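You operate a simulated robot arm through the tools that you are given. There is no shell and no other tool.

You run a simulated robot arm. Do the job below in one go: nothing can be reset, and whatever is moved stays where it is left.

JOB
Brush the crusted tip clean and store it in the free pocket.
Fine: brush back in its pot, slide pushed in, spot welder left off. What is to be rubbed or washed off counts as gone when no trace of it is left.

The check looks at the end state, three seconds after you hand in, the way a careful person would. Anything else that was tipped, shoved, dropped, spilled or broken makes it a failure.

ROBOT AND FRAMES
A 7-joint arm with a two-finger parallel gripper, fixed in place. Base frame: the origin is at the foot of the arm, x ahead of it, y to its left, z up; the work surface is at about z = 0. Lengths are in m, angles in degrees, forces in N, time in s.
With the tool pointing down near the work surface it reaches from about 0.24 to 0.62 m from the base axis. Its first joint turns from -66.0 to 66.0 degrees. Payload 2.6 kg.
Tool frame: the origin (TCP) lies between the finger pads and is the grasp point; the fingertips stand 0.03 m ahead of it; z points along the fingers, y is the line along which they close. Largest opening 0.094 m; finger width 0.028, thickness 0.01; the body of the gripper, 0.05 by 0.096 m, starts 0.055 m behind the TCP.
Orientation is told as [roll, pitch, yaw] about the base's x, y, z axes, in that order, counted from this pose: with the fingers straight down and closing along the base's y, the tool's x points along the base's -x, its y along +y and its z along -z.

CONTROLS
- The arm moves only by the tool jog_arm. Its argument "increments" is a list that holds one entry, the list of rows, each a list of 6 numbers: the shift along the base's x, y, z in m, then the turn, a rotation vector about the base's x, y, z in degrees. In form: [[[dx, dy, dz, ax, ay, az], ...]]. A call has 1 to 20 rows; each row is the pose to reach, as a shift and turn from the pose commanded when the call began. "jaw" is the finger opening in m, from 0 to 0.094, set as the call begins (left out, the last holds). Each row takes 0.2 s and may step no farther than 0.05 m and 8.6 degrees from the row before; otherwise, or with a gripper value out of range, the whole call is refused. A pose out of reach is approached as far as the arm can. The call stops where the force on the tool passes 70 N (or 10 N more than at its start, if that is more) or the arm is blocked; 0.2 s more then pass. Each finger travels about 0.072 m/s and halts on what it meets, pressing with about 30 N; the grip force reading is that of the motor and also rises with nothing between the fingers. The clock runs only during rows and for 0.2 s after the last one: add rows that repeat a pose to give the fingers time. It gives the time, the measured TCP pose, the force on the tool (base axes), the opening and the grip force at its end, in the units of the frame above (readings bear some noise), with the torque about the TCP (base axes, N m) and any sound that the robot's microphone picked up.
- Cameras (640 x 400 px; columns grow to the right, rows downward): "scene" is fixed at [0.004, 0.431, 0.5537]; the picture's right is [-0.85, -0.52, 0.00], its down [-0.37, 0.60, -0.71] and it looks along [0.37, -0.60, -0.71] (base axes); focal length 214 px, centre (320, 200). "wrist" rides on the gripper at [0.076, 0.014, -0.102] in the tool frame; the picture's right is [-0.18, 0.98, 0.00], its down [-0.75, -0.14, -0.64] and it looks along [-0.63, -0.12, 0.77] (tool axes); focal length 243 px, centre (320, 200). There is no depth. A picture from a camera that has moved, and an enlarged one, comes with that camera's place and axes in the base frame and with its lens. The place of the scene camera against the robot may be out by one fixed shift of up to 0.025 m in any direction.
- camera(camera): a new picture of that camera. The clock stands still meanwhile.
- enlarge(camera, box): a new picture of the part [left, top, right, bottom] of that camera's present view, enlarged. The clock stands still meanwhile.
- job_done(): hands the job in; it is judged then, once.

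Nothing tells you positions but the pictures and the camera data. Unless the task says otherwise, let go and move clear before handing in.

The tools are called after "Call:" as a command line: name --argument value ..., lists and objects as JSON in quotes. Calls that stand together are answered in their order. jog_arm: Moves the arm, as the interface text tells. Its arguments: {"type":"object","properties":{"increments":{"type":"array","items":{"type":"array","items":{"type":"array","items":{"type":"number"}}}},"jaw":{"type":"number"}},"required":["increments"]} The other tools are called the same way: camera (camera) takes a picture; enlarge (camera, box) takes an enlarged picture of a part of a camera's view; job_done () hands the job in.

At the start:

```text
clock: 0.0
tcp_pos: [0.3199, 0.1708, 0.3966]
ee_rot: [0.0, 0.0, 0.0]
contact_force: [0.3, 0.0, -0.6]
wrist_torque: [0.0, -0.01, -0.01]
grip_width: 0.094
gripper_force: 0.0
```

scene: 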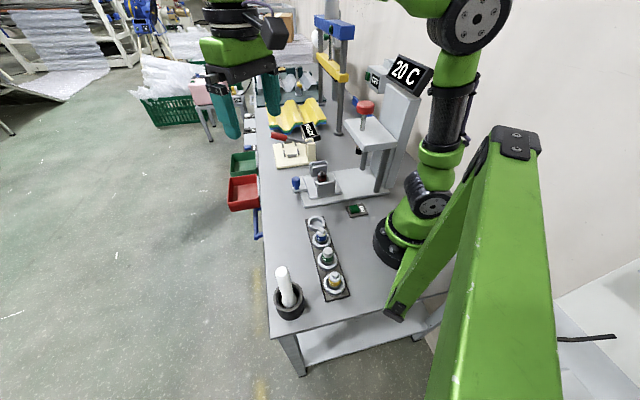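
wrist: 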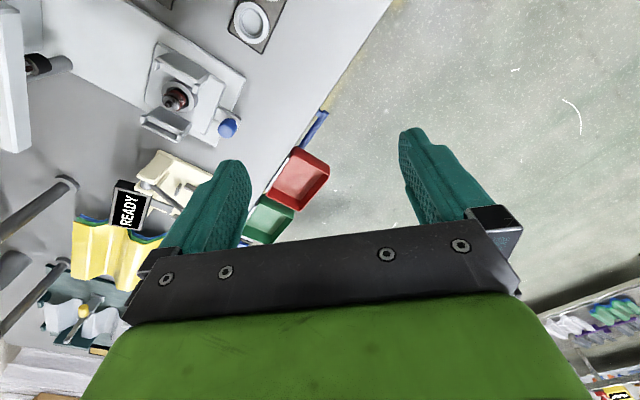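

I see a work table with a tip rack, a brush in a black pot, and a machine with a slide; I will look closer at each part before moving anything.

Call:
enlarge --camera "scene" --box '[260, 200, 380, 330]'

Call:
enlarge --camera "scene" --box '[270, 120, 400, 220]'

Call:
enlarge --camera "scene" --box '[300, 40, 440, 220]'

Call:
enlarge --camera "wrist" --box '[0, 0, 340, 220]'

```text
3.08 times, centred on (320, 265) of scene
camera zoom: at [0.004, 0.431, 0.5537], right [-0.85, -0.52, 0.0], down [-0.37, 0.6, -0.71], along [0.37, -0.6, -0.71], focal length 660 px, centre (320, 0)
```

zoom: 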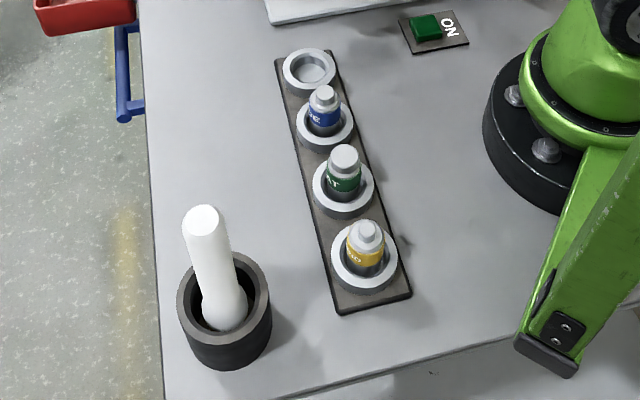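

```text
4.00 times, centred on (335, 170) of scene
camera zoom: at [0.004, 0.431, 0.5537], right [-0.85, -0.52, 0.0], down [-0.37, 0.6, -0.71], along [0.37, -0.6, -0.71], focal length 858 px, centre (260, 320)
```

zoom: 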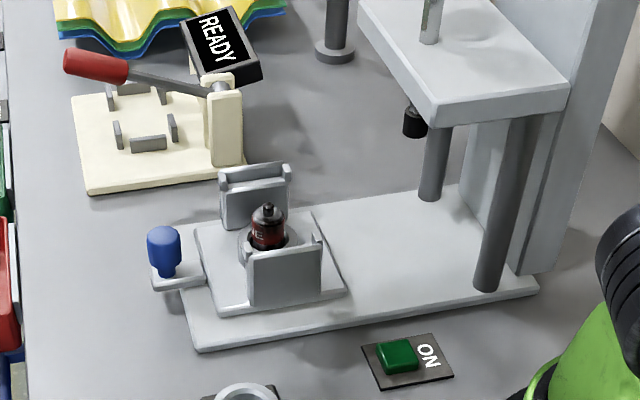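

```text
2.22 times, centred on (370, 130) of scene
camera zoom: at [0.004, 0.431, 0.5537], right [-0.85, -0.52, 0.0], down [-0.37, 0.6, -0.71], along [0.37, -0.6, -0.71], focal length 477 px, centre (209, 356)
```

zoom: 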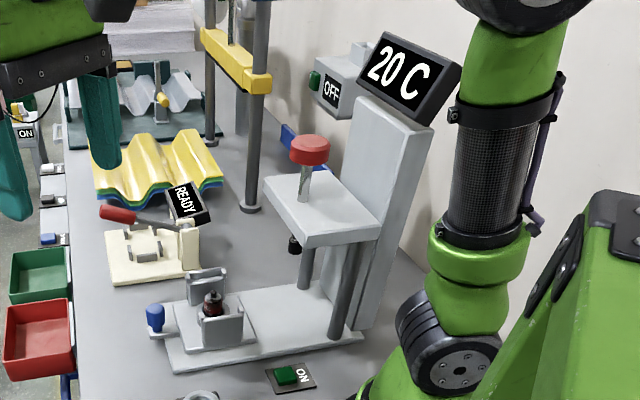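

```text
1.82 times, centred on (170, 110) of wrist
camera zoom: at [0.2425, 0.1849, 0.499], right [0.18, 0.98, 0.0], down [0.75, -0.14, 0.64], along [0.63, -0.12, -0.77], focal length 441 px, centre (593, 364)
```

zoom: 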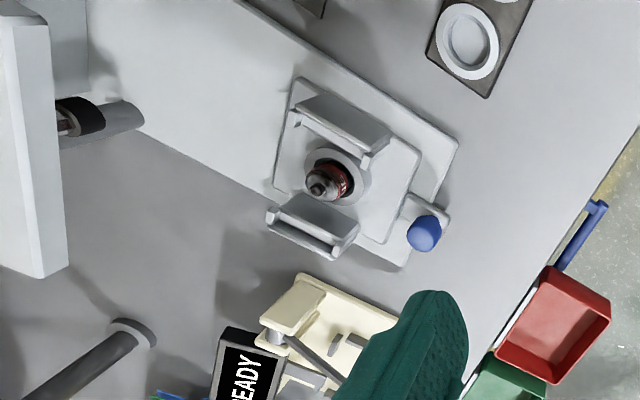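

The crusted tip seems to be the red-banded one in the slide's holder; the rack's free pocket is the end closest to the slide. I'll look closer at the switches and displays.

Call:
enlarge --camera "scene" --box '[340, 50, 440, 120]'

Call:
enlarge --camera "scene" --box '[200, 60, 330, 160]'

Call:
enlarge --camera "scene" --box '[335, 195, 385, 225]'

Call:
enlarge --camera "scene" --box '[285, 150, 355, 210]'

Call:
enlarge --camera "wrist" --box '[130, 30, 260, 150]'

Call:
enlarge --camera "wrist" --box '[0, 150, 340, 380]'

```text
5.71 times, centred on (390, 85) of scene
camera zoom: at [0.004, 0.431, 0.5537], right [-0.85, -0.52, 0.0], down [-0.37, 0.6, -0.71], along [0.37, -0.6, -0.71], focal length 1226 px, centre (-80, 857)
```

zoom: 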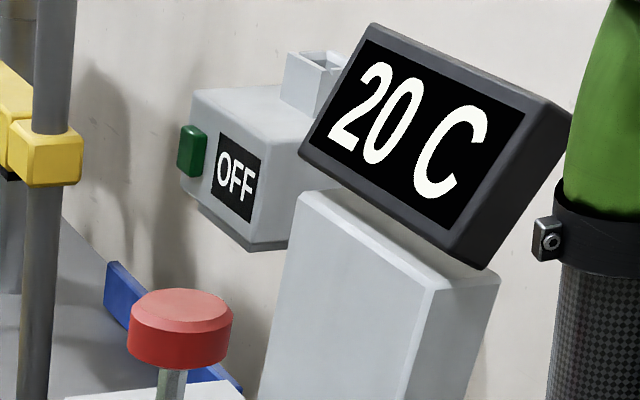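

```text
4.00 times, centred on (265, 110) of scene
camera zoom: at [0.004, 0.431, 0.5537], right [-0.85, -0.52, 0.0], down [-0.37, 0.6, -0.71], along [0.37, -0.6, -0.71], focal length 858 px, centre (540, 560)
```

zoom: 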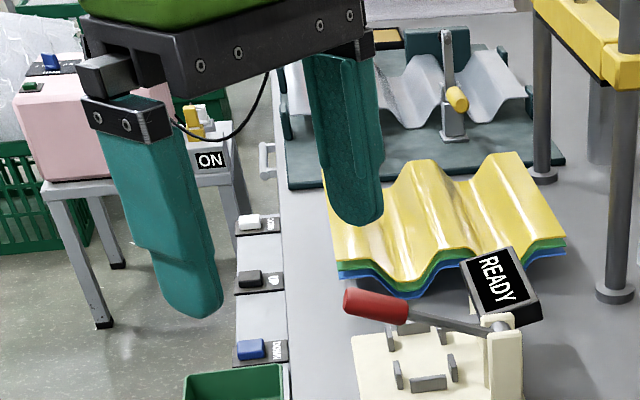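

```text
12.80 times, centred on (360, 210) of scene
camera zoom: at [0.004, 0.431, 0.5537], right [-0.85, -0.52, 0.0], down [-0.37, 0.6, -0.71], along [0.37, -0.6, -0.71], focal length 2745 px, centre (-192, 72)
```

zoom: 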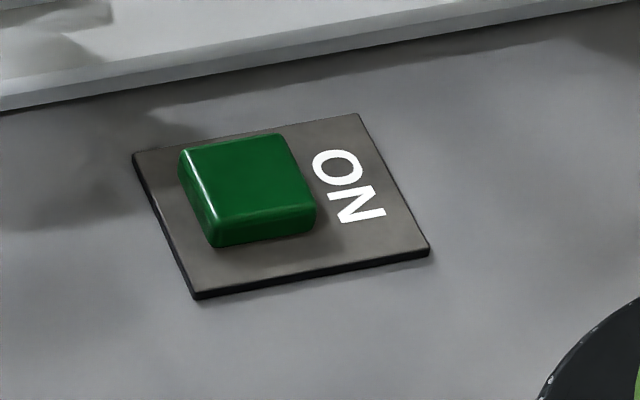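

```text
6.67 times, centred on (320, 180) of scene
camera zoom: at [0.004, 0.431, 0.5537], right [-0.85, -0.52, 0.0], down [-0.37, 0.6, -0.71], along [0.37, -0.6, -0.71], focal length 1430 px, centre (320, 333)
```

zoom: 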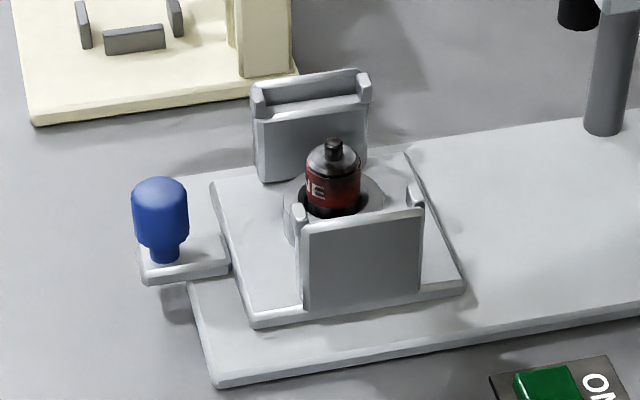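

```text
3.33 times, centred on (195, 90) of wrist
camera zoom: at [0.2425, 0.1849, 0.499], right [0.18, 0.98, 0.0], down [0.75, -0.14, 0.64], along [0.63, -0.12, -0.77], focal length 809 px, centre (737, 567)
```

zoom: 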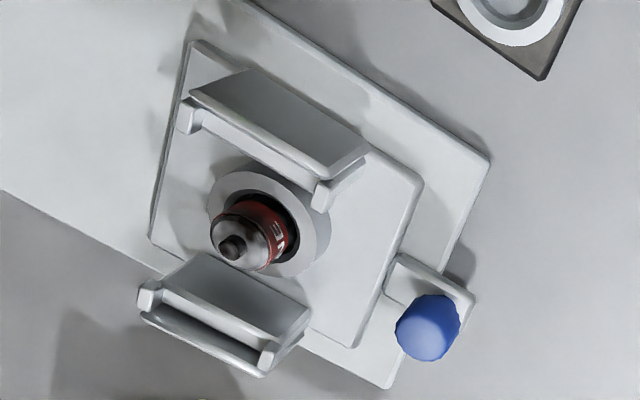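

```text
1.74 times, centred on (170, 265) of wrist
camera zoom: at [0.2425, 0.1849, 0.499], right [0.18, 0.98, 0.0], down [0.75, -0.14, 0.64], along [0.63, -0.12, -0.77], focal length 422 px, centre (581, 87)
```

zoom: 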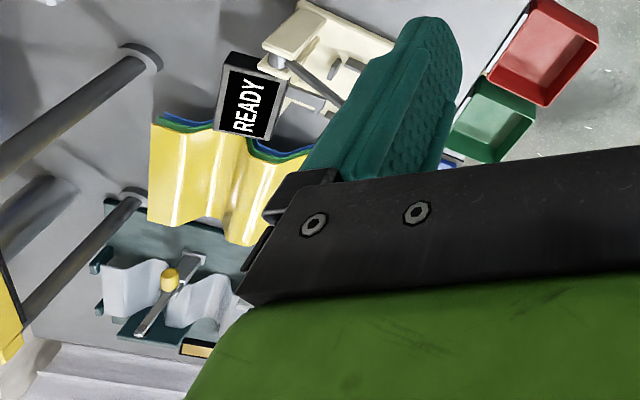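

The welder's display reads 20 C (cold, so it appears to be off). The tip with brown crust sits in the slide's nest near (0.33, -0.09), the free pocket is near (0.25, 0.07), and the brush pot is near (0.19, 0.30). I'll move the arm over the brush to look.

Call:
jog_arm --increments '[[[-0.02, 0.02, -0.01, 0, 0, 0], [-0.05, 0.05, -0.03, 0, 0, 0], [-0.08, 0.08, -0.05, 0, 0, 0], [-0.11, 0.11, -0.07, 0, 0, 0], [-0.12, 0.12, -0.08, 0, 0, 0], [-0.12, 0.12, -0.08, 0, 0, 0]]]'

Call:
camera --camera "wrist"

Call:
camera --camera "scene"

```text
clock: 1.4
tcp_pos: [0.1978, 0.2911, 0.3158]
ee_rot: [0.1, 0.0, 0.0]
contact_force: [-1.3, 0.0, -0.2]
wrist_torque: [-0.04, -0.04, -0.02]
grip_width: 0.0942
gripper_force: 0.2
```

```text
taken
camera wrist: at [0.1216, 0.3046, 0.4185], right [0.18, 0.98, 0.0], down [0.75, -0.14, 0.64], along [0.63, -0.12, -0.77], focal length 243 px, centre (320, 200)
```

wrist: 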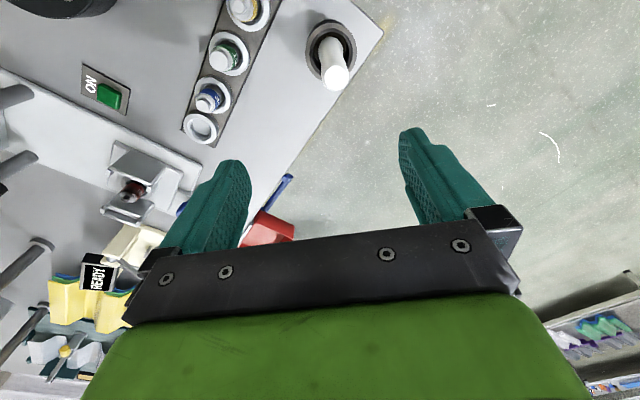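

```text
taken
```

scene: 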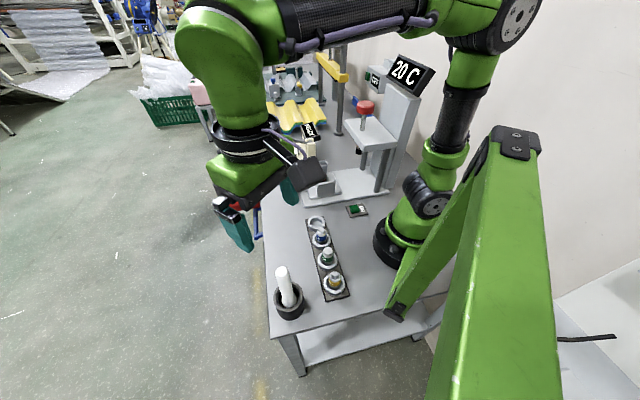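

The brush stands in its pot near (0.17, 0.31), leaning slightly. I'll zoom in on it and on the rack.

Call:
enlarge --camera "wrist" --box '[280, 0, 400, 110]'

Call:
enlarge --camera "wrist" --box '[170, 0, 290, 150]'

Call:
enlarge --camera "scene" --box '[260, 255, 320, 330]'

Call:
enlarge --camera "scene" --box '[290, 205, 370, 305]'

```text
3.64 times, centred on (340, 55) of wrist
camera zoom: at [0.1216, 0.3046, 0.4185], right [0.18, 0.98, 0.0], down [0.75, -0.14, 0.64], along [0.63, -0.12, -0.77], focal length 882 px, centre (247, 727)
```

zoom: 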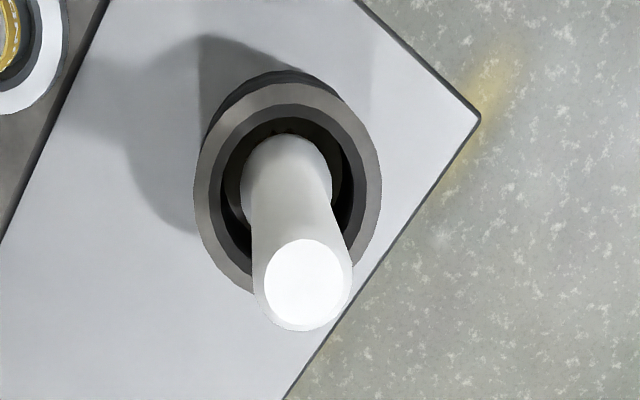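

```text
2.67 times, centred on (230, 75) of wrist
camera zoom: at [0.1216, 0.3046, 0.4185], right [0.18, 0.98, 0.0], down [0.75, -0.14, 0.64], along [0.63, -0.12, -0.77], focal length 647 px, centre (560, 533)
```

zoom: 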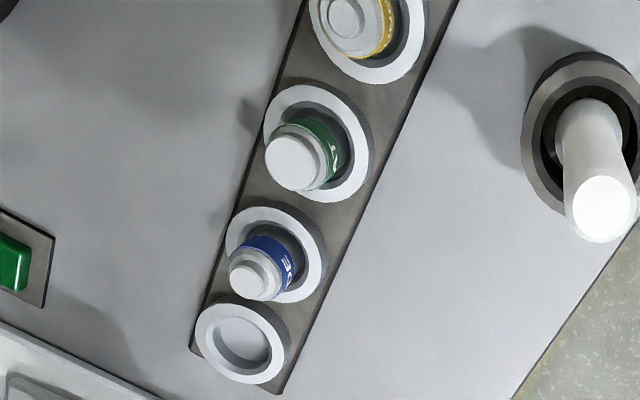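

```text
5.33 times, centred on (290, 292) of scene
camera zoom: at [0.004, 0.431, 0.5537], right [-0.85, -0.52, 0.0], down [-0.37, 0.6, -0.71], along [0.37, -0.6, -0.71], focal length 1144 px, centre (480, -293)
```

zoom: 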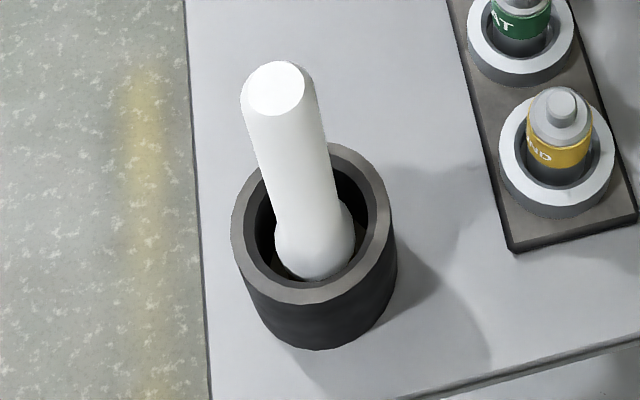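

```text
4.00 times, centred on (330, 255) of scene
camera zoom: at [0.004, 0.431, 0.5537], right [-0.85, -0.52, 0.0], down [-0.37, 0.6, -0.71], along [0.37, -0.6, -0.71], focal length 858 px, centre (280, -20)
```

zoom: 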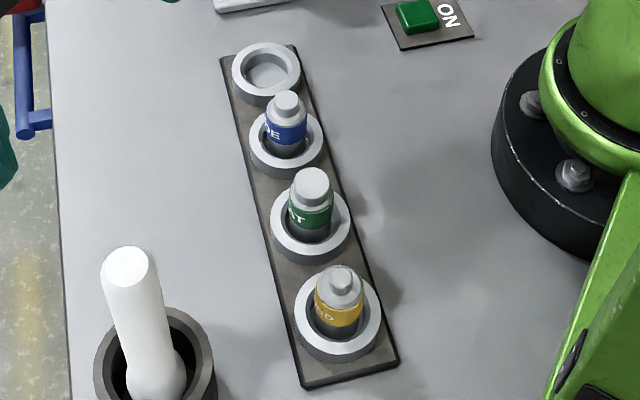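

The brush looks upright in its pot, with the handle top at about (0.178, 0.308, 0.18). The rack and the slide axis both lie at 45° to the base axes. Next I'll look closely at the crusted tip.

Call:
jog_arm --increments '[[[0.01, -0.04, 0, 0, 0, 0], [0.03, -0.08, 0, 0, 0, 0], [0.05, -0.12, 0, 0, 0, 0], [0.07, -0.16, -0.01, 0, 0, 0], [0.08, -0.2, -0.02, 0, 0, 0], [0.09, -0.24, -0.03, 0, 0, 0], [0.1, -0.28, -0.04, 0, 0, 0], [0.1, -0.32, -0.05, 0, 0, 0], [0.1, -0.35, -0.06, 0, 0, 0], [0.1, -0.35, -0.06, 0, 0, 0]]]'

Call:
camera --camera "wrist"

Call:
enlarge --camera "wrist" --box '[230, 70, 360, 190]'

Call:
camera --camera "scene"

```text
clock: 3.6
tcp_pos: [0.2975, -0.0617, 0.2562]
ee_rot: [0.0, -0.1, 0.0]
contact_force: [0.3, 0.5, -0.4]
wrist_torque: [0.04, -0.02, -0.02]
grip_width: 0.0938
gripper_force: 0.0
```

```text
taken
camera wrist: at [0.2214, -0.0469, 0.3586], right [0.18, 0.98, 0.0], down [0.75, -0.14, 0.64], along [0.63, -0.12, -0.77], focal length 243 px, centre (320, 200)
```

wrist: 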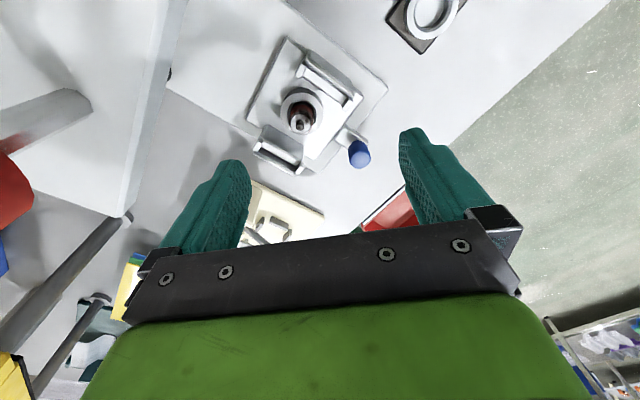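

```text
3.33 times, centred on (295, 130) of wrist
camera zoom: at [0.2214, -0.0469, 0.3586], right [0.18, 0.98, 0.0], down [0.75, -0.14, 0.64], along [0.63, -0.12, -0.77], focal length 809 px, centre (403, 433)
```

zoom: 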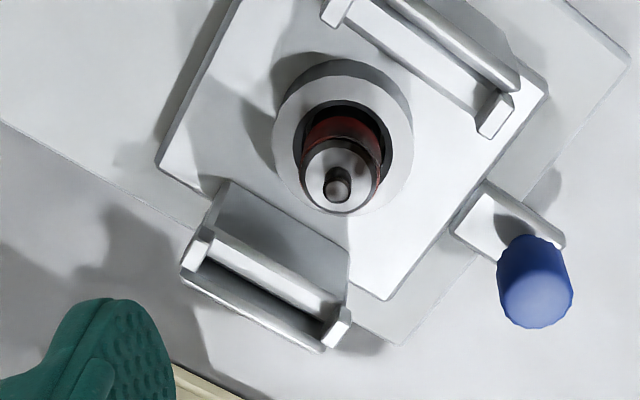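

```text
taken
```

scene: 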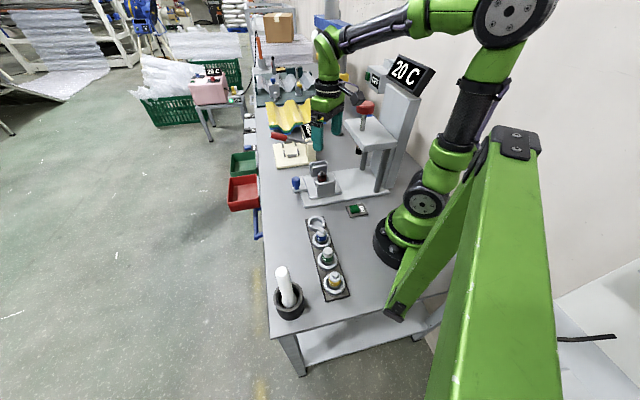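

Call:
enlarge --camera "wrist" --box '[275, 80, 330, 140]'

Call:
enlarge --camera "scene" --box '[300, 155, 340, 200]'

Call:
enlarge --camera "scene" --box '[180, 55, 270, 140]'

```text
6.67 times, centred on (302, 110) of wrist
camera zoom: at [0.2214, -0.0469, 0.3586], right [0.18, 0.98, 0.0], down [0.75, -0.14, 0.64], along [0.63, -0.12, -0.77], focal length 1618 px, centre (437, 800)
```

zoom: 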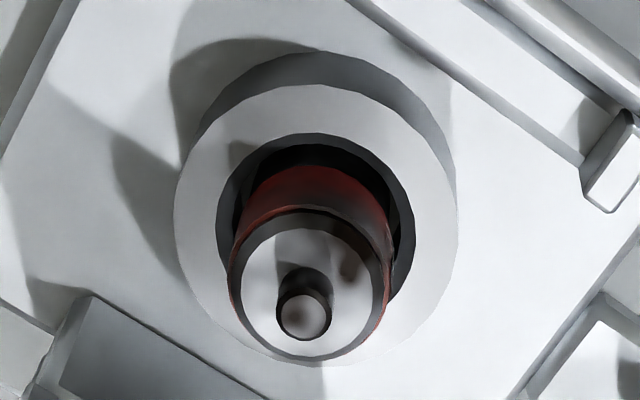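

```text
8.89 times, centred on (320, 178) of scene
camera zoom: at [0.004, 0.431, 0.5537], right [-0.85, -0.52, 0.0], down [-0.37, 0.6, -0.71], along [0.37, -0.6, -0.71], focal length 1906 px, centre (320, 400)
```

zoom: 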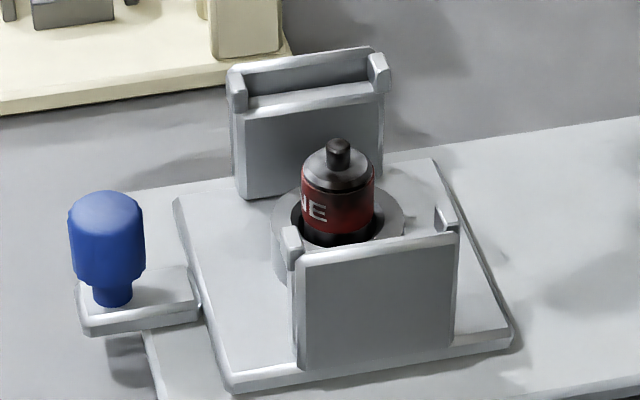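

```text
4.71 times, centred on (225, 98) of scene
camera zoom: at [0.004, 0.431, 0.5537], right [-0.85, -0.52, 0.0], down [-0.37, 0.6, -0.71], along [0.37, -0.6, -0.71], focal length 1009 px, centre (767, 682)
```

zoom: 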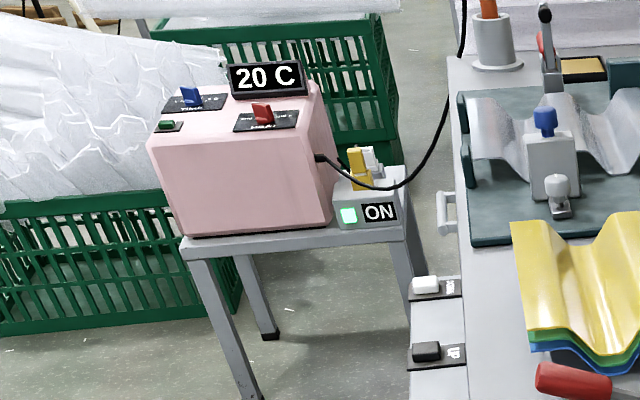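

The tip stands in a collar between two walls, its top at about (0.334, -0.093, 0.079), with brown crust on the nozzle, shoulder and band. I'm now going back to fetch the brush.

Call:
jog_arm --increments '[[[-0.01, 0.04, 0.02, 0, 0, 0], [-0.02, 0.08, 0.03, 0, 0, 0], [-0.03, 0.12, 0.03, 0, 0, 0], [-0.05, 0.16, 0.03, 0, 0, 0], [-0.07, 0.2, 0.03, 0, 0, 0], [-0.085, 0.24, 0.03, 0, 0, 0], [-0.1, 0.28, 0.03, 0, 0, 0], [-0.11, 0.32, 0.03, 0, 0, 0], [-0.122, 0.36, 0.02, 0, 0, 0], [-0.122, 0.367, 0.003, 0, 0, 0], [-0.122, 0.367, 0.003, 0, 0, 0]]]'

Call:
camera --camera "wrist"

Call:
enlarge --camera "scene" --box '[240, 220, 340, 330]'

```text
clock: 6.0
tcp_pos: [0.1761, 0.3083, 0.2582]
ee_rot: [0.0, 0.1, 0.0]
contact_force: [-0.6, -0.8, 0.3]
wrist_torque: [0.0, -0.01, 0.01]
grip_width: 0.0938
gripper_force: 0.0
```

```text
taken
camera wrist: at [0.1, 0.3229, 0.361], right [0.18, 0.98, 0.0], down [0.75, -0.14, 0.64], along [0.63, -0.12, -0.77], focal length 243 px, centre (320, 200)
```

wrist: 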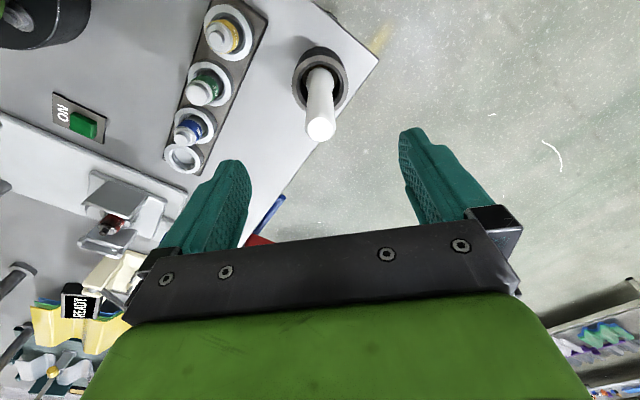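

```text
3.64 times, centred on (290, 275) of scene
camera zoom: at [0.004, 0.4311, 0.5537], right [-0.85, -0.52, 0.0], down [-0.37, 0.6, -0.71], along [0.37, -0.6, -0.71], focal length 780 px, centre (429, -73)
```

zoom: 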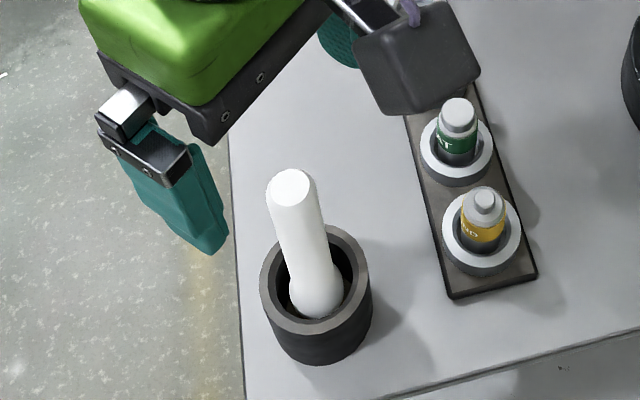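

The brush handle is upright at about (0.181, 0.3075), its top at z≈0.174. I'm lowering to z≈0.135 with the fingers either side of it.

Call:
jog_arm --increments '[[[0.004, -0.001, -0.03, 0, 0, 0], [0.004, -0.001, -0.06, 0, 0, 0], [0.004, -0.001, -0.09, 0, 0, 0], [0.004, -0.001, -0.11, 0, 0, 0], [0.004, -0.001, -0.122, 0, 0, 0], [0.004, -0.001, -0.122, 0, 0, 0]]]'

Call:
camera --camera "wrist"

Call:
enlarge --camera "scene" --box '[220, 210, 360, 330]'

```text
clock: 7.4
tcp_pos: [0.1812, 0.3066, 0.1365]
ee_rot: [0.1, 0.0, 0.0]
contact_force: [0.7, 0.1, 0.5]
wrist_torque: [0.01, 0.03, -0.03]
grip_width: 0.0938
gripper_force: 0.0
```

```text
taken
camera wrist: at [0.1043, 0.3207, 0.2391], right [0.18, 0.98, 0.0], down [0.75, -0.14, 0.64], along [0.63, -0.12, -0.77], focal length 243 px, centre (320, 200)
```

wrist: 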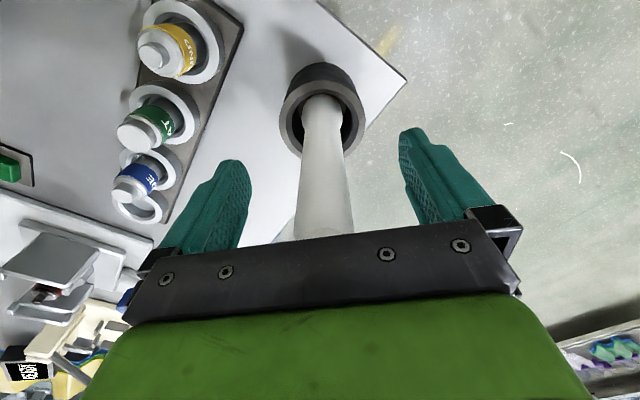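

```text
3.33 times, centred on (290, 270) of scene
camera zoom: at [0.004, 0.431, 0.5537], right [-0.85, -0.52, 0.0], down [-0.37, 0.6, -0.71], along [0.37, -0.6, -0.71], focal length 715 px, centre (420, -33)
```

zoom: 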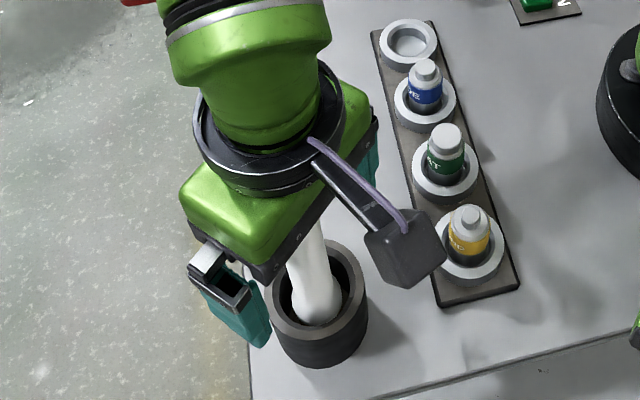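

The handle is centred between the fingers, so I'm closing on it.

Call:
jog_arm --increments '[[[0, 0, 0, 0, 0, 0], [0, 0, 0, 0, 0, 0], [0, 0, 0, 0, 0, 0], [0, 0, 0, 0, 0, 0], [0, 0, 0, 0, 0, 0]]]' --jaw 0.0

```text
clock: 8.6
tcp_pos: [0.1804, 0.3061, 0.1359]
ee_rot: [0.0, -0.1, 0.0]
contact_force: [-0.3, 0.5, -0.9]
wrist_torque: [-0.03, 0.0, 0.04]
grip_width: 0.0247
gripper_force: 29.6
```

The grip holds at 0.0247 m, which matches the handle. I'm lifting the brush straight up and inspecting it.

Call:
jog_arm --increments '[[[0, 0, 0.02, 0, 0, 0], [0, 0, 0.05, 0, 0, 0], [0, 0, 0.08, 0, 0, 0], [0, 0, 0.11, 0, 0, 0], [0, 0, 0.14, 0, 0, 0], [0, 0, 0.15, 0, 0, 0], [0, 0, 0.15, 0, 0, 0]]]'

Call:
camera --camera "wrist"

Call:
enlarge --camera "scene" --box '[220, 160, 360, 330]'

```text
clock: 10.2
tcp_pos: [0.1817, 0.3058, 0.2869]
ee_rot: [0.0, 0.1, 0.1]
contact_force: [0.6, -0.7, -0.1]
wrist_torque: [0.0, 0.0, -0.02]
grip_width: 0.0245
gripper_force: 29.7
```

```text
taken
camera wrist: at [0.1056, 0.3201, 0.3894], right [0.18, 0.98, 0.0], down [0.75, -0.14, 0.64], along [0.63, -0.12, -0.77], focal length 243 px, centre (320, 200)
```

wrist: 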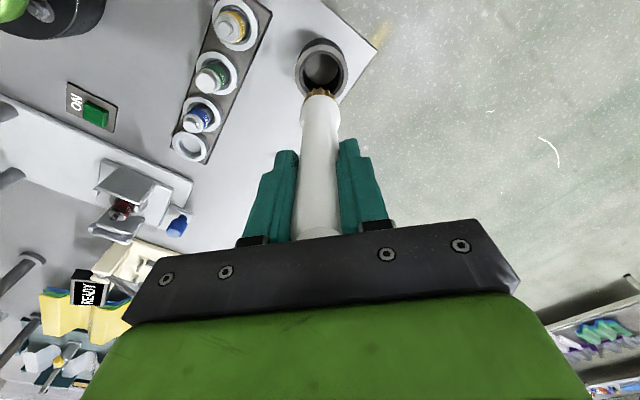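

```text
2.35 times, centred on (290, 245) of scene
camera zoom: at [0.004, 0.431, 0.5537], right [-0.85, -0.52, 0.0], down [-0.37, 0.6, -0.71], along [0.37, -0.6, -0.71], focal length 505 px, centre (391, 94)
```

zoom: 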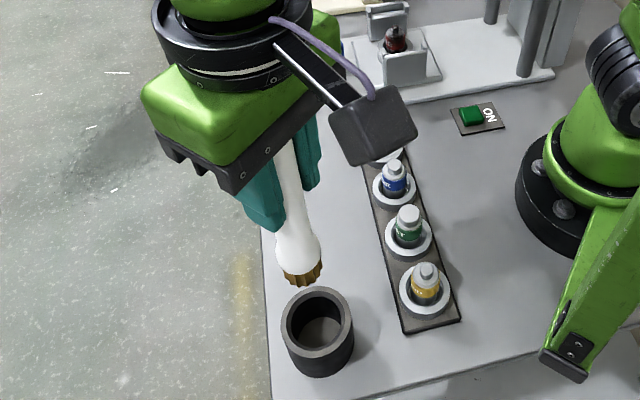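

I have the brush: a white handle with short brown bristles at its lower end. I'll measure it in close-up.

Call:
enlarge --camera "wrist" --box '[280, 40, 360, 130]'

Call:
enlarge --camera "scene" --box '[250, 200, 320, 330]'

```text
4.44 times, centred on (320, 85) of wrist
camera zoom: at [0.1056, 0.3201, 0.3894], right [0.18, 0.98, 0.0], down [0.75, -0.14, 0.64], along [0.63, -0.12, -0.77], focal length 1078 px, centre (320, 711)
```

zoom: 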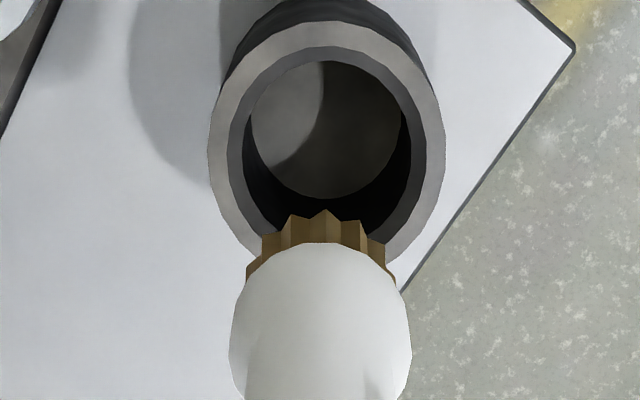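

```text
3.08 times, centred on (285, 265) of scene
camera zoom: at [0.004, 0.431, 0.5537], right [-0.85, -0.52, 0.0], down [-0.37, 0.6, -0.71], along [0.37, -0.6, -0.71], focal length 660 px, centre (428, 0)
```

zoom: 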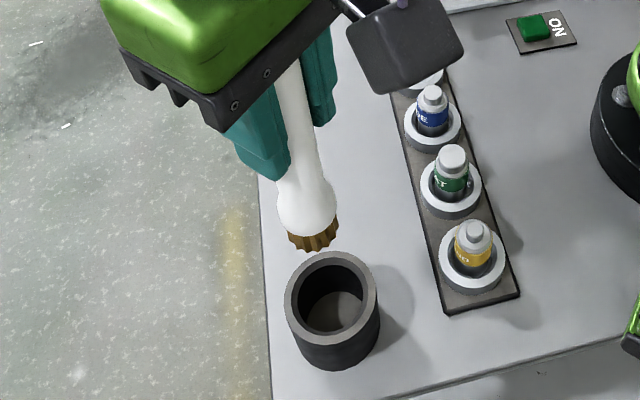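

The bristle end sits about 0.126 m below the TCP, with a bristle diameter of about 0.032 m. I'm carrying the brush above the crusted tip, staying well over everything.

Call:
jog_arm --increments '[[[0.015, -0.04, 0, 0, 0, 0], [0.03, -0.08, 0, 0, 0, 0], [0.046, -0.12, 0, 0, 0, 0], [0.061, -0.16, 0, 0, 0, 0], [0.076, -0.2, 0, 0, 0, 0], [0.091, -0.24, 0, 0, 0, 0], [0.106, -0.28, 0, 0, 0, 0], [0.122, -0.32, 0, 0, 0, 0], [0.137, -0.36, -0.01, 0, 0, 0], [0.152, -0.4, -0.027, 0, 0, 0], [0.152, -0.4, -0.027, 0, 0, 0]]]'

Call:
camera --camera "wrist"

Call:
enlarge --camera "wrist" --box '[260, 40, 380, 140]'

Call:
enlarge --camera "scene" --box '[270, 90, 410, 220]'

```text
clock: 12.6
tcp_pos: [0.3322, -0.0935, 0.2604]
ee_rot: [0.1, 0.1, -0.1]
contact_force: [-0.3, -0.4, -0.8]
wrist_torque: [0.0, -0.02, -0.02]
grip_width: 0.0247
gripper_force: 30.1
```

```text
taken
camera wrist: at [0.2566, -0.0798, 0.3638], right [0.18, 0.98, 0.0], down [0.75, -0.14, 0.64], along [0.63, -0.12, -0.77], focal length 243 px, centre (320, 200)
```

wrist: 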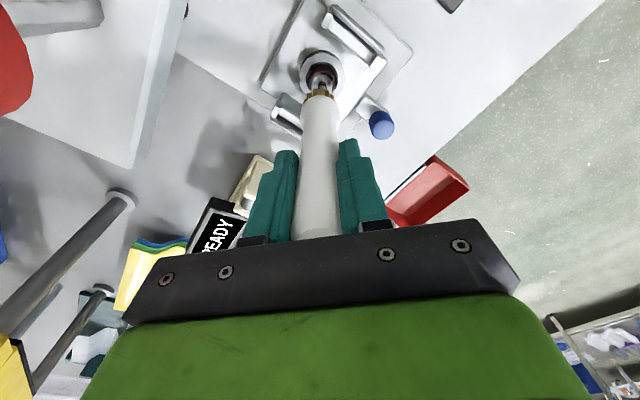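

```text
4.00 times, centred on (320, 90) of wrist
camera zoom: at [0.2566, -0.0798, 0.3638], right [0.18, 0.98, 0.0], down [0.75, -0.14, 0.64], along [0.63, -0.12, -0.77], focal length 970 px, centre (320, 640)
```

zoom: 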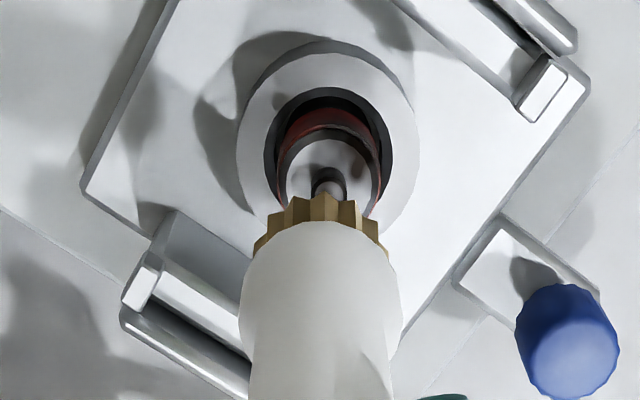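

```text
3.08 times, centred on (340, 155) of scene
camera zoom: at [0.0041, 0.431, 0.5537], right [-0.85, -0.52, 0.0], down [-0.37, 0.6, -0.71], along [0.37, -0.6, -0.71], focal length 660 px, centre (258, 338)
```

zoom: 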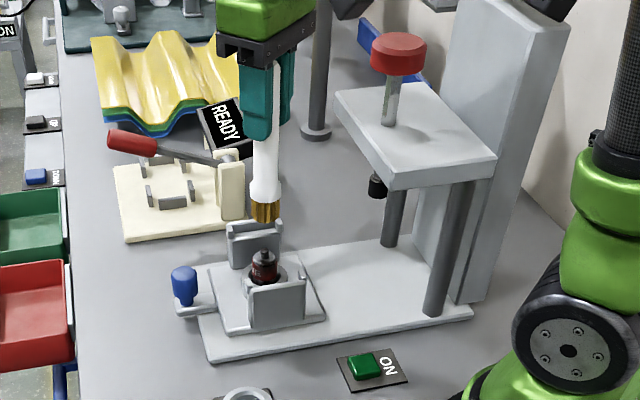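

The brush hangs right over the tip with about 5 cm of clearance. I'm lowering gently until the bristles touch.

Call:
jog_arm --increments '[[[0, 0, -0.02, 0, 0, 0], [0, 0, -0.035, 0, 0, 0], [0, 0, -0.045, 0, 0, 0], [0, 0, -0.05, 0, 0, 0], [0, 0, -0.05, 0, 0, 0]]]'

Call:
jog_arm --increments '[[[0, 0, -0.003, 0, 0, 0], [0, 0, -0.003, 0, 0, 0]]]'

Call:
jog_arm --increments '[[[0, 0, -0.003, 0, 0, 0], [0, 0, -0.003, 0, 0, 0]]]'

Call:
enlarge --camera "scene" --box '[290, 140, 350, 205]'

```text
clock: 13.8
tcp_pos: [0.3337, -0.0946, 0.211]
ee_rot: [-0.1, -0.2, 0.0]
contact_force: [2.0, -0.9, 20.5]
wrist_torque: [0.06, -0.23, 0.02]
grip_width: 0.0244
gripper_force: 29.9
```

```text
clock: 14.4
tcp_pos: [0.3323, -0.093, 0.2078]
ee_rot: [0.0, 0.1, 0.0]
contact_force: [0.0, 0.1, 20.5]
wrist_torque: [0.0, -0.11, 0.0]
grip_width: 0.0242
gripper_force: 30.2
```

```text
clock: 15.0
tcp_pos: [0.333, -0.0948, 0.2047]
ee_rot: [0.1, -0.1, 0.1]
contact_force: [-0.9, -0.4, 20.5]
wrist_torque: [-0.05, 0.08, -0.01]
grip_width: 0.0243
gripper_force: 30.0
```

```text
6.15 times, centred on (320, 172) of scene
camera zoom: at [0.004, 0.4311, 0.5537], right [-0.85, -0.52, 0.0], down [-0.37, 0.6, -0.71], along [0.37, -0.6, -0.71], focal length 1320 px, centre (320, 369)
```

zoom: 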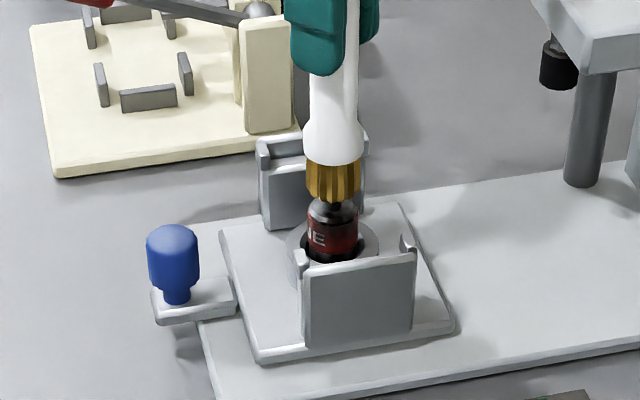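

The bristles press on the nozzle and the brush has started to slip up through the grip at about 20 N, so I must back off to a light pressure before stroking.

Call:
jog_arm --increments '[[[0, 0, 0.001, 0, 0, 0], [0, 0, 0.001, 0, 0, 0]]]'

Call:
jog_arm --increments '[[[0, 0, 0.001, 0, 0, 0], [0, 0, 0.001, 0, 0, 0]]]'

Call:
enlarge --camera "scene" --box '[300, 150, 340, 195]'

Call:
enlarge --camera "wrist" --box '[260, 40, 380, 160]'

```text
clock: 15.6
tcp_pos: [0.3315, -0.0935, 0.205]
ee_rot: [0.0, 0.1, 0.0]
contact_force: [2.1, -1.2, 9.3]
wrist_torque: [-0.19, -0.27, 0.01]
grip_width: 0.0245
gripper_force: 29.7
```

```text
clock: 16.2
tcp_pos: [0.3322, -0.0934, 0.2043]
ee_rot: [0.1, 0.2, 0.0]
contact_force: [0.1, -0.4, -1.6]
wrist_torque: [0.02, 0.0, -0.02]
grip_width: 0.0245
gripper_force: 30.2
```

```text
8.89 times, centred on (320, 172) of scene
camera zoom: at [0.004, 0.431, 0.5537], right [-0.85, -0.52, 0.0], down [-0.37, 0.6, -0.71], along [0.37, -0.6, -0.71], focal length 1906 px, centre (320, 444)
```

zoom: 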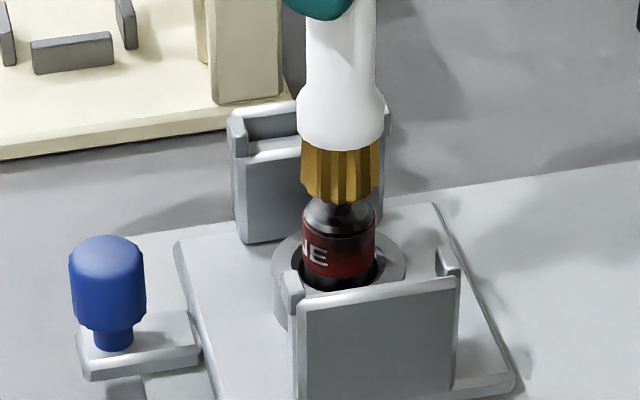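

```text
3.33 times, centred on (320, 100) of wrist
camera zoom: at [0.2561, -0.0784, 0.3085], right [0.18, 0.98, 0.0], down [0.76, -0.14, 0.64], along [0.63, -0.12, -0.77], focal length 809 px, centre (320, 533)
```

zoom: 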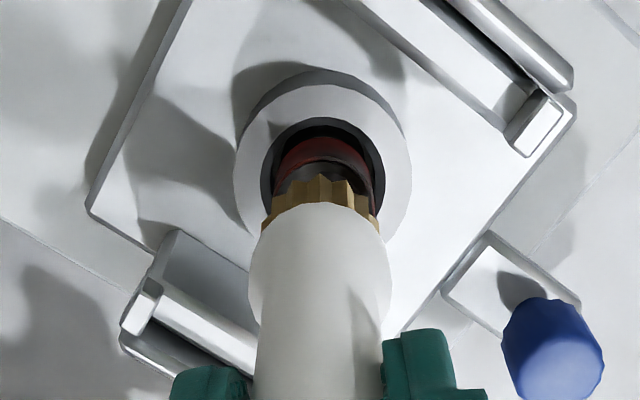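

The contact is stiff (about 10 N per mm), so I'll press only lightly. I'm starting with short strokes over the nozzle along the channel.

Call:
jog_arm --increments '[[[0, 0, -0.0006, 0, 0, 0], [0.004, 0.004, -0.0006, 0, 0, 0], [0.008, 0.008, -0.0006, 0, 0, 0], [0.004, 0.004, -0.0006, 0, 0, 0], [0, 0, -0.0006, 0, 0, 0], [-0.004, -0.004, -0.0006, 0, 0, 0], [-0.008, -0.008, -0.0006, 0, 0, 0], [-0.004, -0.004, -0.0006, 0, 0, 0], [0, 0, -0.0006, 0, 0, 0], [0.004, 0.004, -0.0006, 0, 0, 0], [0.008, 0.008, -0.0006, 0, 0, 0], [0.004, 0.004, -0.0006, 0, 0, 0], [0, 0, -0.0006, 0, 0, 0], [-0.004, -0.004, -0.0006, 0, 0, 0], [-0.008, -0.008, -0.0006, 0, 0, 0], [-0.004, -0.004, -0.0006, 0, 0, 0], [0, 0, -0.0006, 0, 0, 0]]]'

Call:
enlarge --camera "scene" --box '[300, 150, 340, 195]'

```text
clock: 19.8
tcp_pos: [0.3331, -0.0937, 0.2046]
ee_rot: [0.0, 0.0, 0.0]
contact_force: [-0.3, -0.8, -1.0]
wrist_torque: [0.01, -0.03, 0.0]
grip_width: 0.0242
gripper_force: 29.8
```

```text
8.89 times, centred on (320, 172) of scene
camera zoom: at [0.004, 0.431, 0.5537], right [-0.85, -0.52, 0.0], down [-0.37, 0.6, -0.71], along [0.37, -0.6, -0.71], focal length 1906 px, centre (320, 444)
```

zoom: 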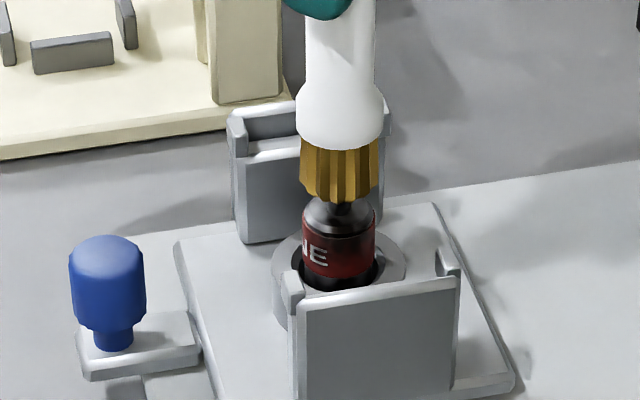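

Call:
jog_arm --increments '[[[0, 0, 0.02, 0, 0, 0], [0.02, 0.02, 0.05, 0, 0, 0], [0.04, 0.04, 0.06, 0, 0, 0], [0.04, 0.04, 0.06, 0, 0, 0]]]'

Call:
enlarge --camera "scene" --box '[305, 160, 335, 190]'

Call:
camera --camera "wrist"

```text
clock: 20.8
tcp_pos: [0.3723, -0.0544, 0.2656]
ee_rot: [0.0, 0.0, 0.0]
contact_force: [0.6, 0.3, -0.6]
wrist_torque: [-0.03, 0.0, 0.0]
grip_width: 0.0242
gripper_force: 30.4
```

```text
13.33 times, centred on (320, 175) of scene
camera zoom: at [0.004, 0.431, 0.5537], right [-0.85, -0.52, 0.0], down [-0.37, 0.6, -0.71], along [0.37, -0.6, -0.71], focal length 2860 px, centre (320, 533)
```

zoom: 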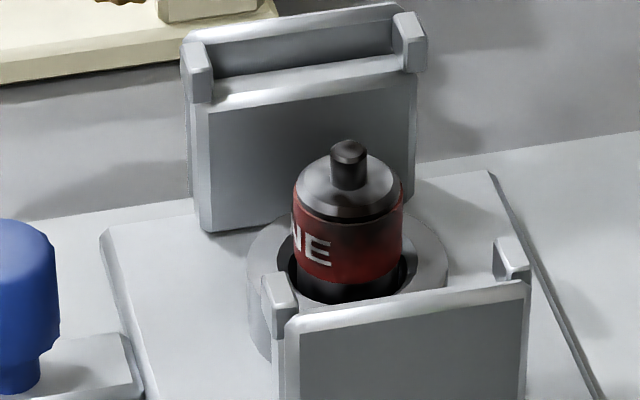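

```text
taken
camera wrist: at [0.297, -0.0385, 0.3695], right [0.18, 0.98, 0.0], down [0.75, -0.14, 0.64], along [0.63, -0.12, -0.77], focal length 243 px, centre (320, 200)
```

wrist: 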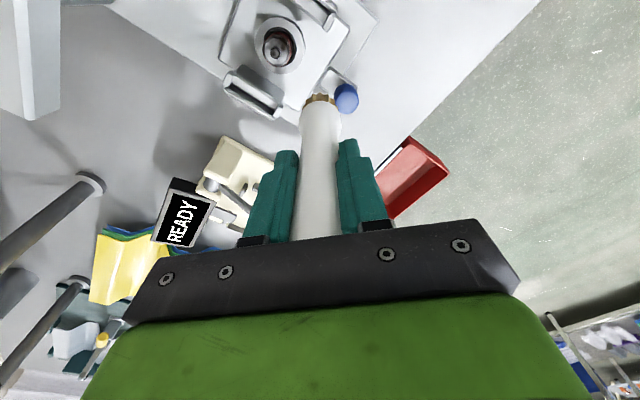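

Call:
enlarge --camera "wrist" --box '[250, 10, 310, 80]'

Call:
enlarge --camera "scene" --box '[312, 160, 332, 185]'

Call:
enlarge --camera "scene" --box '[310, 225, 345, 295]'

```text
5.71 times, centred on (280, 45) of wrist
camera zoom: at [0.297, -0.0385, 0.3695], right [0.18, 0.98, 0.0], down [0.75, -0.14, 0.64], along [0.63, -0.12, -0.77], focal length 1386 px, centre (549, 1086)
```

zoom: 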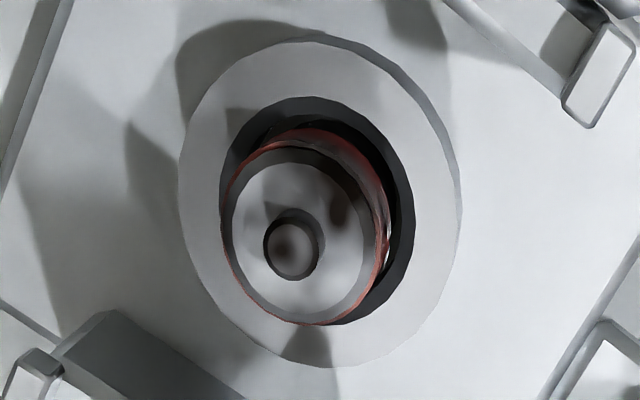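

```text
16.00 times, centred on (322, 172) of scene
camera zoom: at [0.004, 0.431, 0.5537], right [-0.85, -0.52, 0.0], down [-0.37, 0.6, -0.71], along [0.37, -0.6, -0.71], focal length 3432 px, centre (288, 640)
```

zoom: 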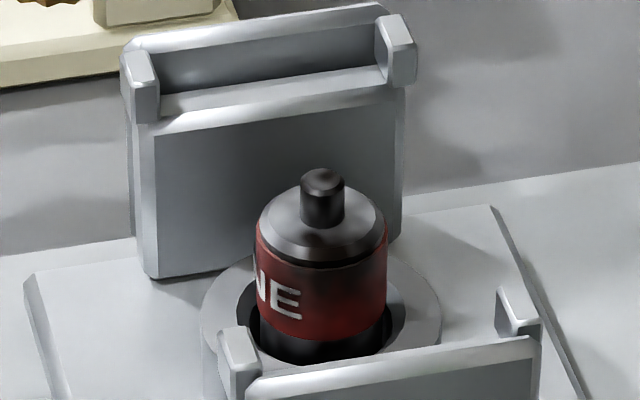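

```text
5.71 times, centred on (328, 260) of scene
camera zoom: at [0.004, 0.431, 0.5537], right [-0.85, -0.52, 0.0], down [-0.37, 0.6, -0.71], along [0.37, -0.6, -0.71], focal length 1226 px, centre (277, -143)
```

zoom: 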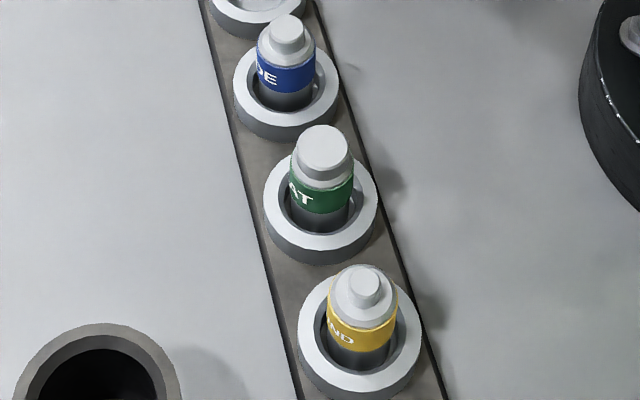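

The crust is still there on the nozzle top, shoulder and band. I'll turn the tool so that the fingers close along the channel, which makes the strokes stiffer and gives a new view, then check the alignment above the tip.

Call:
jog_arm --increments '[[[0, 0, 0, 0, 0, -7.5], [-0.01, -0.01, 0, 0, 0, -15], [-0.02, -0.02, 0, 0, 0, -22.5], [-0.03, -0.03, 0, 0, 0, -30], [-0.04, -0.04, 0, 0, 0, -37.5], [-0.04, -0.04, 0, 0, 0, -45], [-0.04, -0.04, 0, 0, 0, -45]]]'

Call:
camera --camera "wrist"

Call:
enlarge --camera "wrist" --box '[270, 20, 370, 120]'

Call:
camera --camera "scene"

```text
clock: 22.4
tcp_pos: [0.3337, -0.0931, 0.2644]
ee_rot: [0.0, 0.0, -45.2]
contact_force: [-0.1, 0.8, -0.3]
wrist_torque: [0.02, -0.03, 0.01]
grip_width: 0.0243
gripper_force: 29.5
```

```text
taken
camera wrist: at [0.2889, -0.0296, 0.3682], right [0.83, 0.56, 0.0], down [0.43, -0.63, 0.64], along [0.36, -0.53, -0.77], focal length 243 px, centre (320, 200)
```

wrist: 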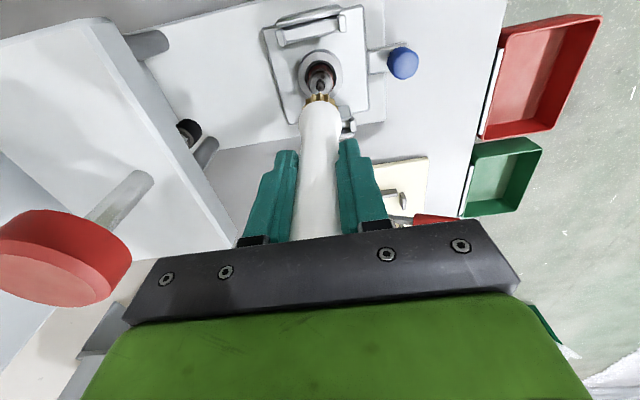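

```text
4.00 times, centred on (320, 70) of wrist
camera zoom: at [0.2889, -0.0296, 0.3682], right [0.83, 0.56, 0.0], down [0.43, -0.63, 0.64], along [0.36, -0.53, -0.77], focal length 970 px, centre (320, 720)
```

zoom: 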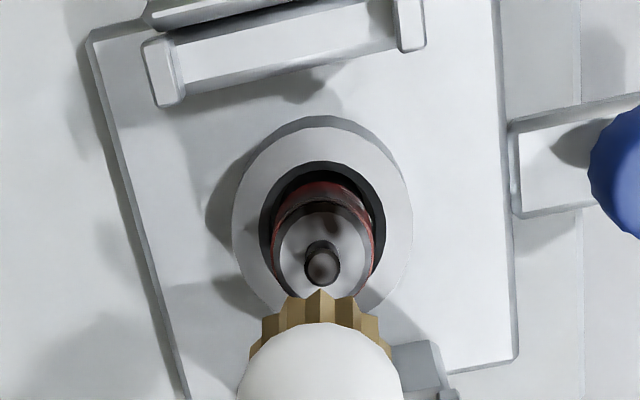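

```text
taken
```

scene: 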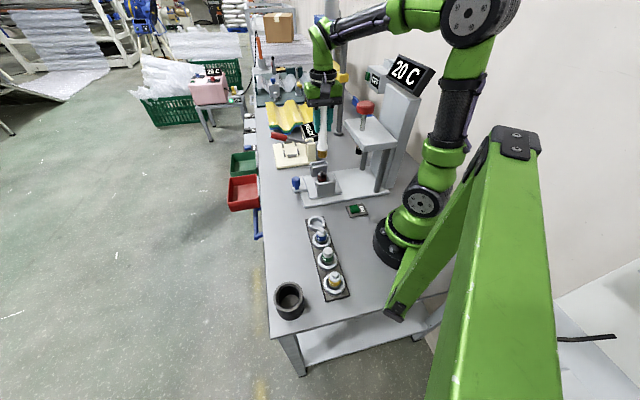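

The brush is centred over the nozzle in this view too. I'm lowering to a light contact again.

Call:
jog_arm --increments '[[[0, 0, -0.03, 0, 0, 0], [0, 0, -0.05, 0, 0, 0], [0, 0, -0.058, 0, 0, 0], [0, 0, -0.0605, 0, 0, 0], [0, 0, -0.0605, 0, 0, 0]]]'

```text
clock: 23.6
tcp_pos: [0.3326, -0.0935, 0.2044]
ee_rot: [0.0, 0.0, -45.0]
contact_force: [1.5, -0.9, -0.9]
wrist_torque: [-0.01, 0.01, 0.01]
grip_width: 0.0243
gripper_force: 30.5
```

Call:
jog_arm --increments '[[[0, 0, -0.001, 0, 0, 0], [0, 0, -0.001, 0, 0, 0]]]'

Call:
jog_arm --increments '[[[0, 0, -0.001, 0, 0, 0], [0, 0, -0.001, 0, 0, 0]]]'

```text
clock: 24.2
tcp_pos: [0.3327, -0.0932, 0.2039]
ee_rot: [0.0, 0.1, -45.0]
contact_force: [-0.3, 1.0, 2.5]
wrist_torque: [0.0, 0.07, 0.0]
grip_width: 0.0243
gripper_force: 29.9
```

```text
clock: 24.8
tcp_pos: [0.3326, -0.0932, 0.2042]
ee_rot: [0.1, -0.2, -45.0]
contact_force: [-2.9, 2.0, 19.0]
wrist_torque: [0.32, 0.26, 0.01]
grip_width: 0.0244
gripper_force: 30.0
```

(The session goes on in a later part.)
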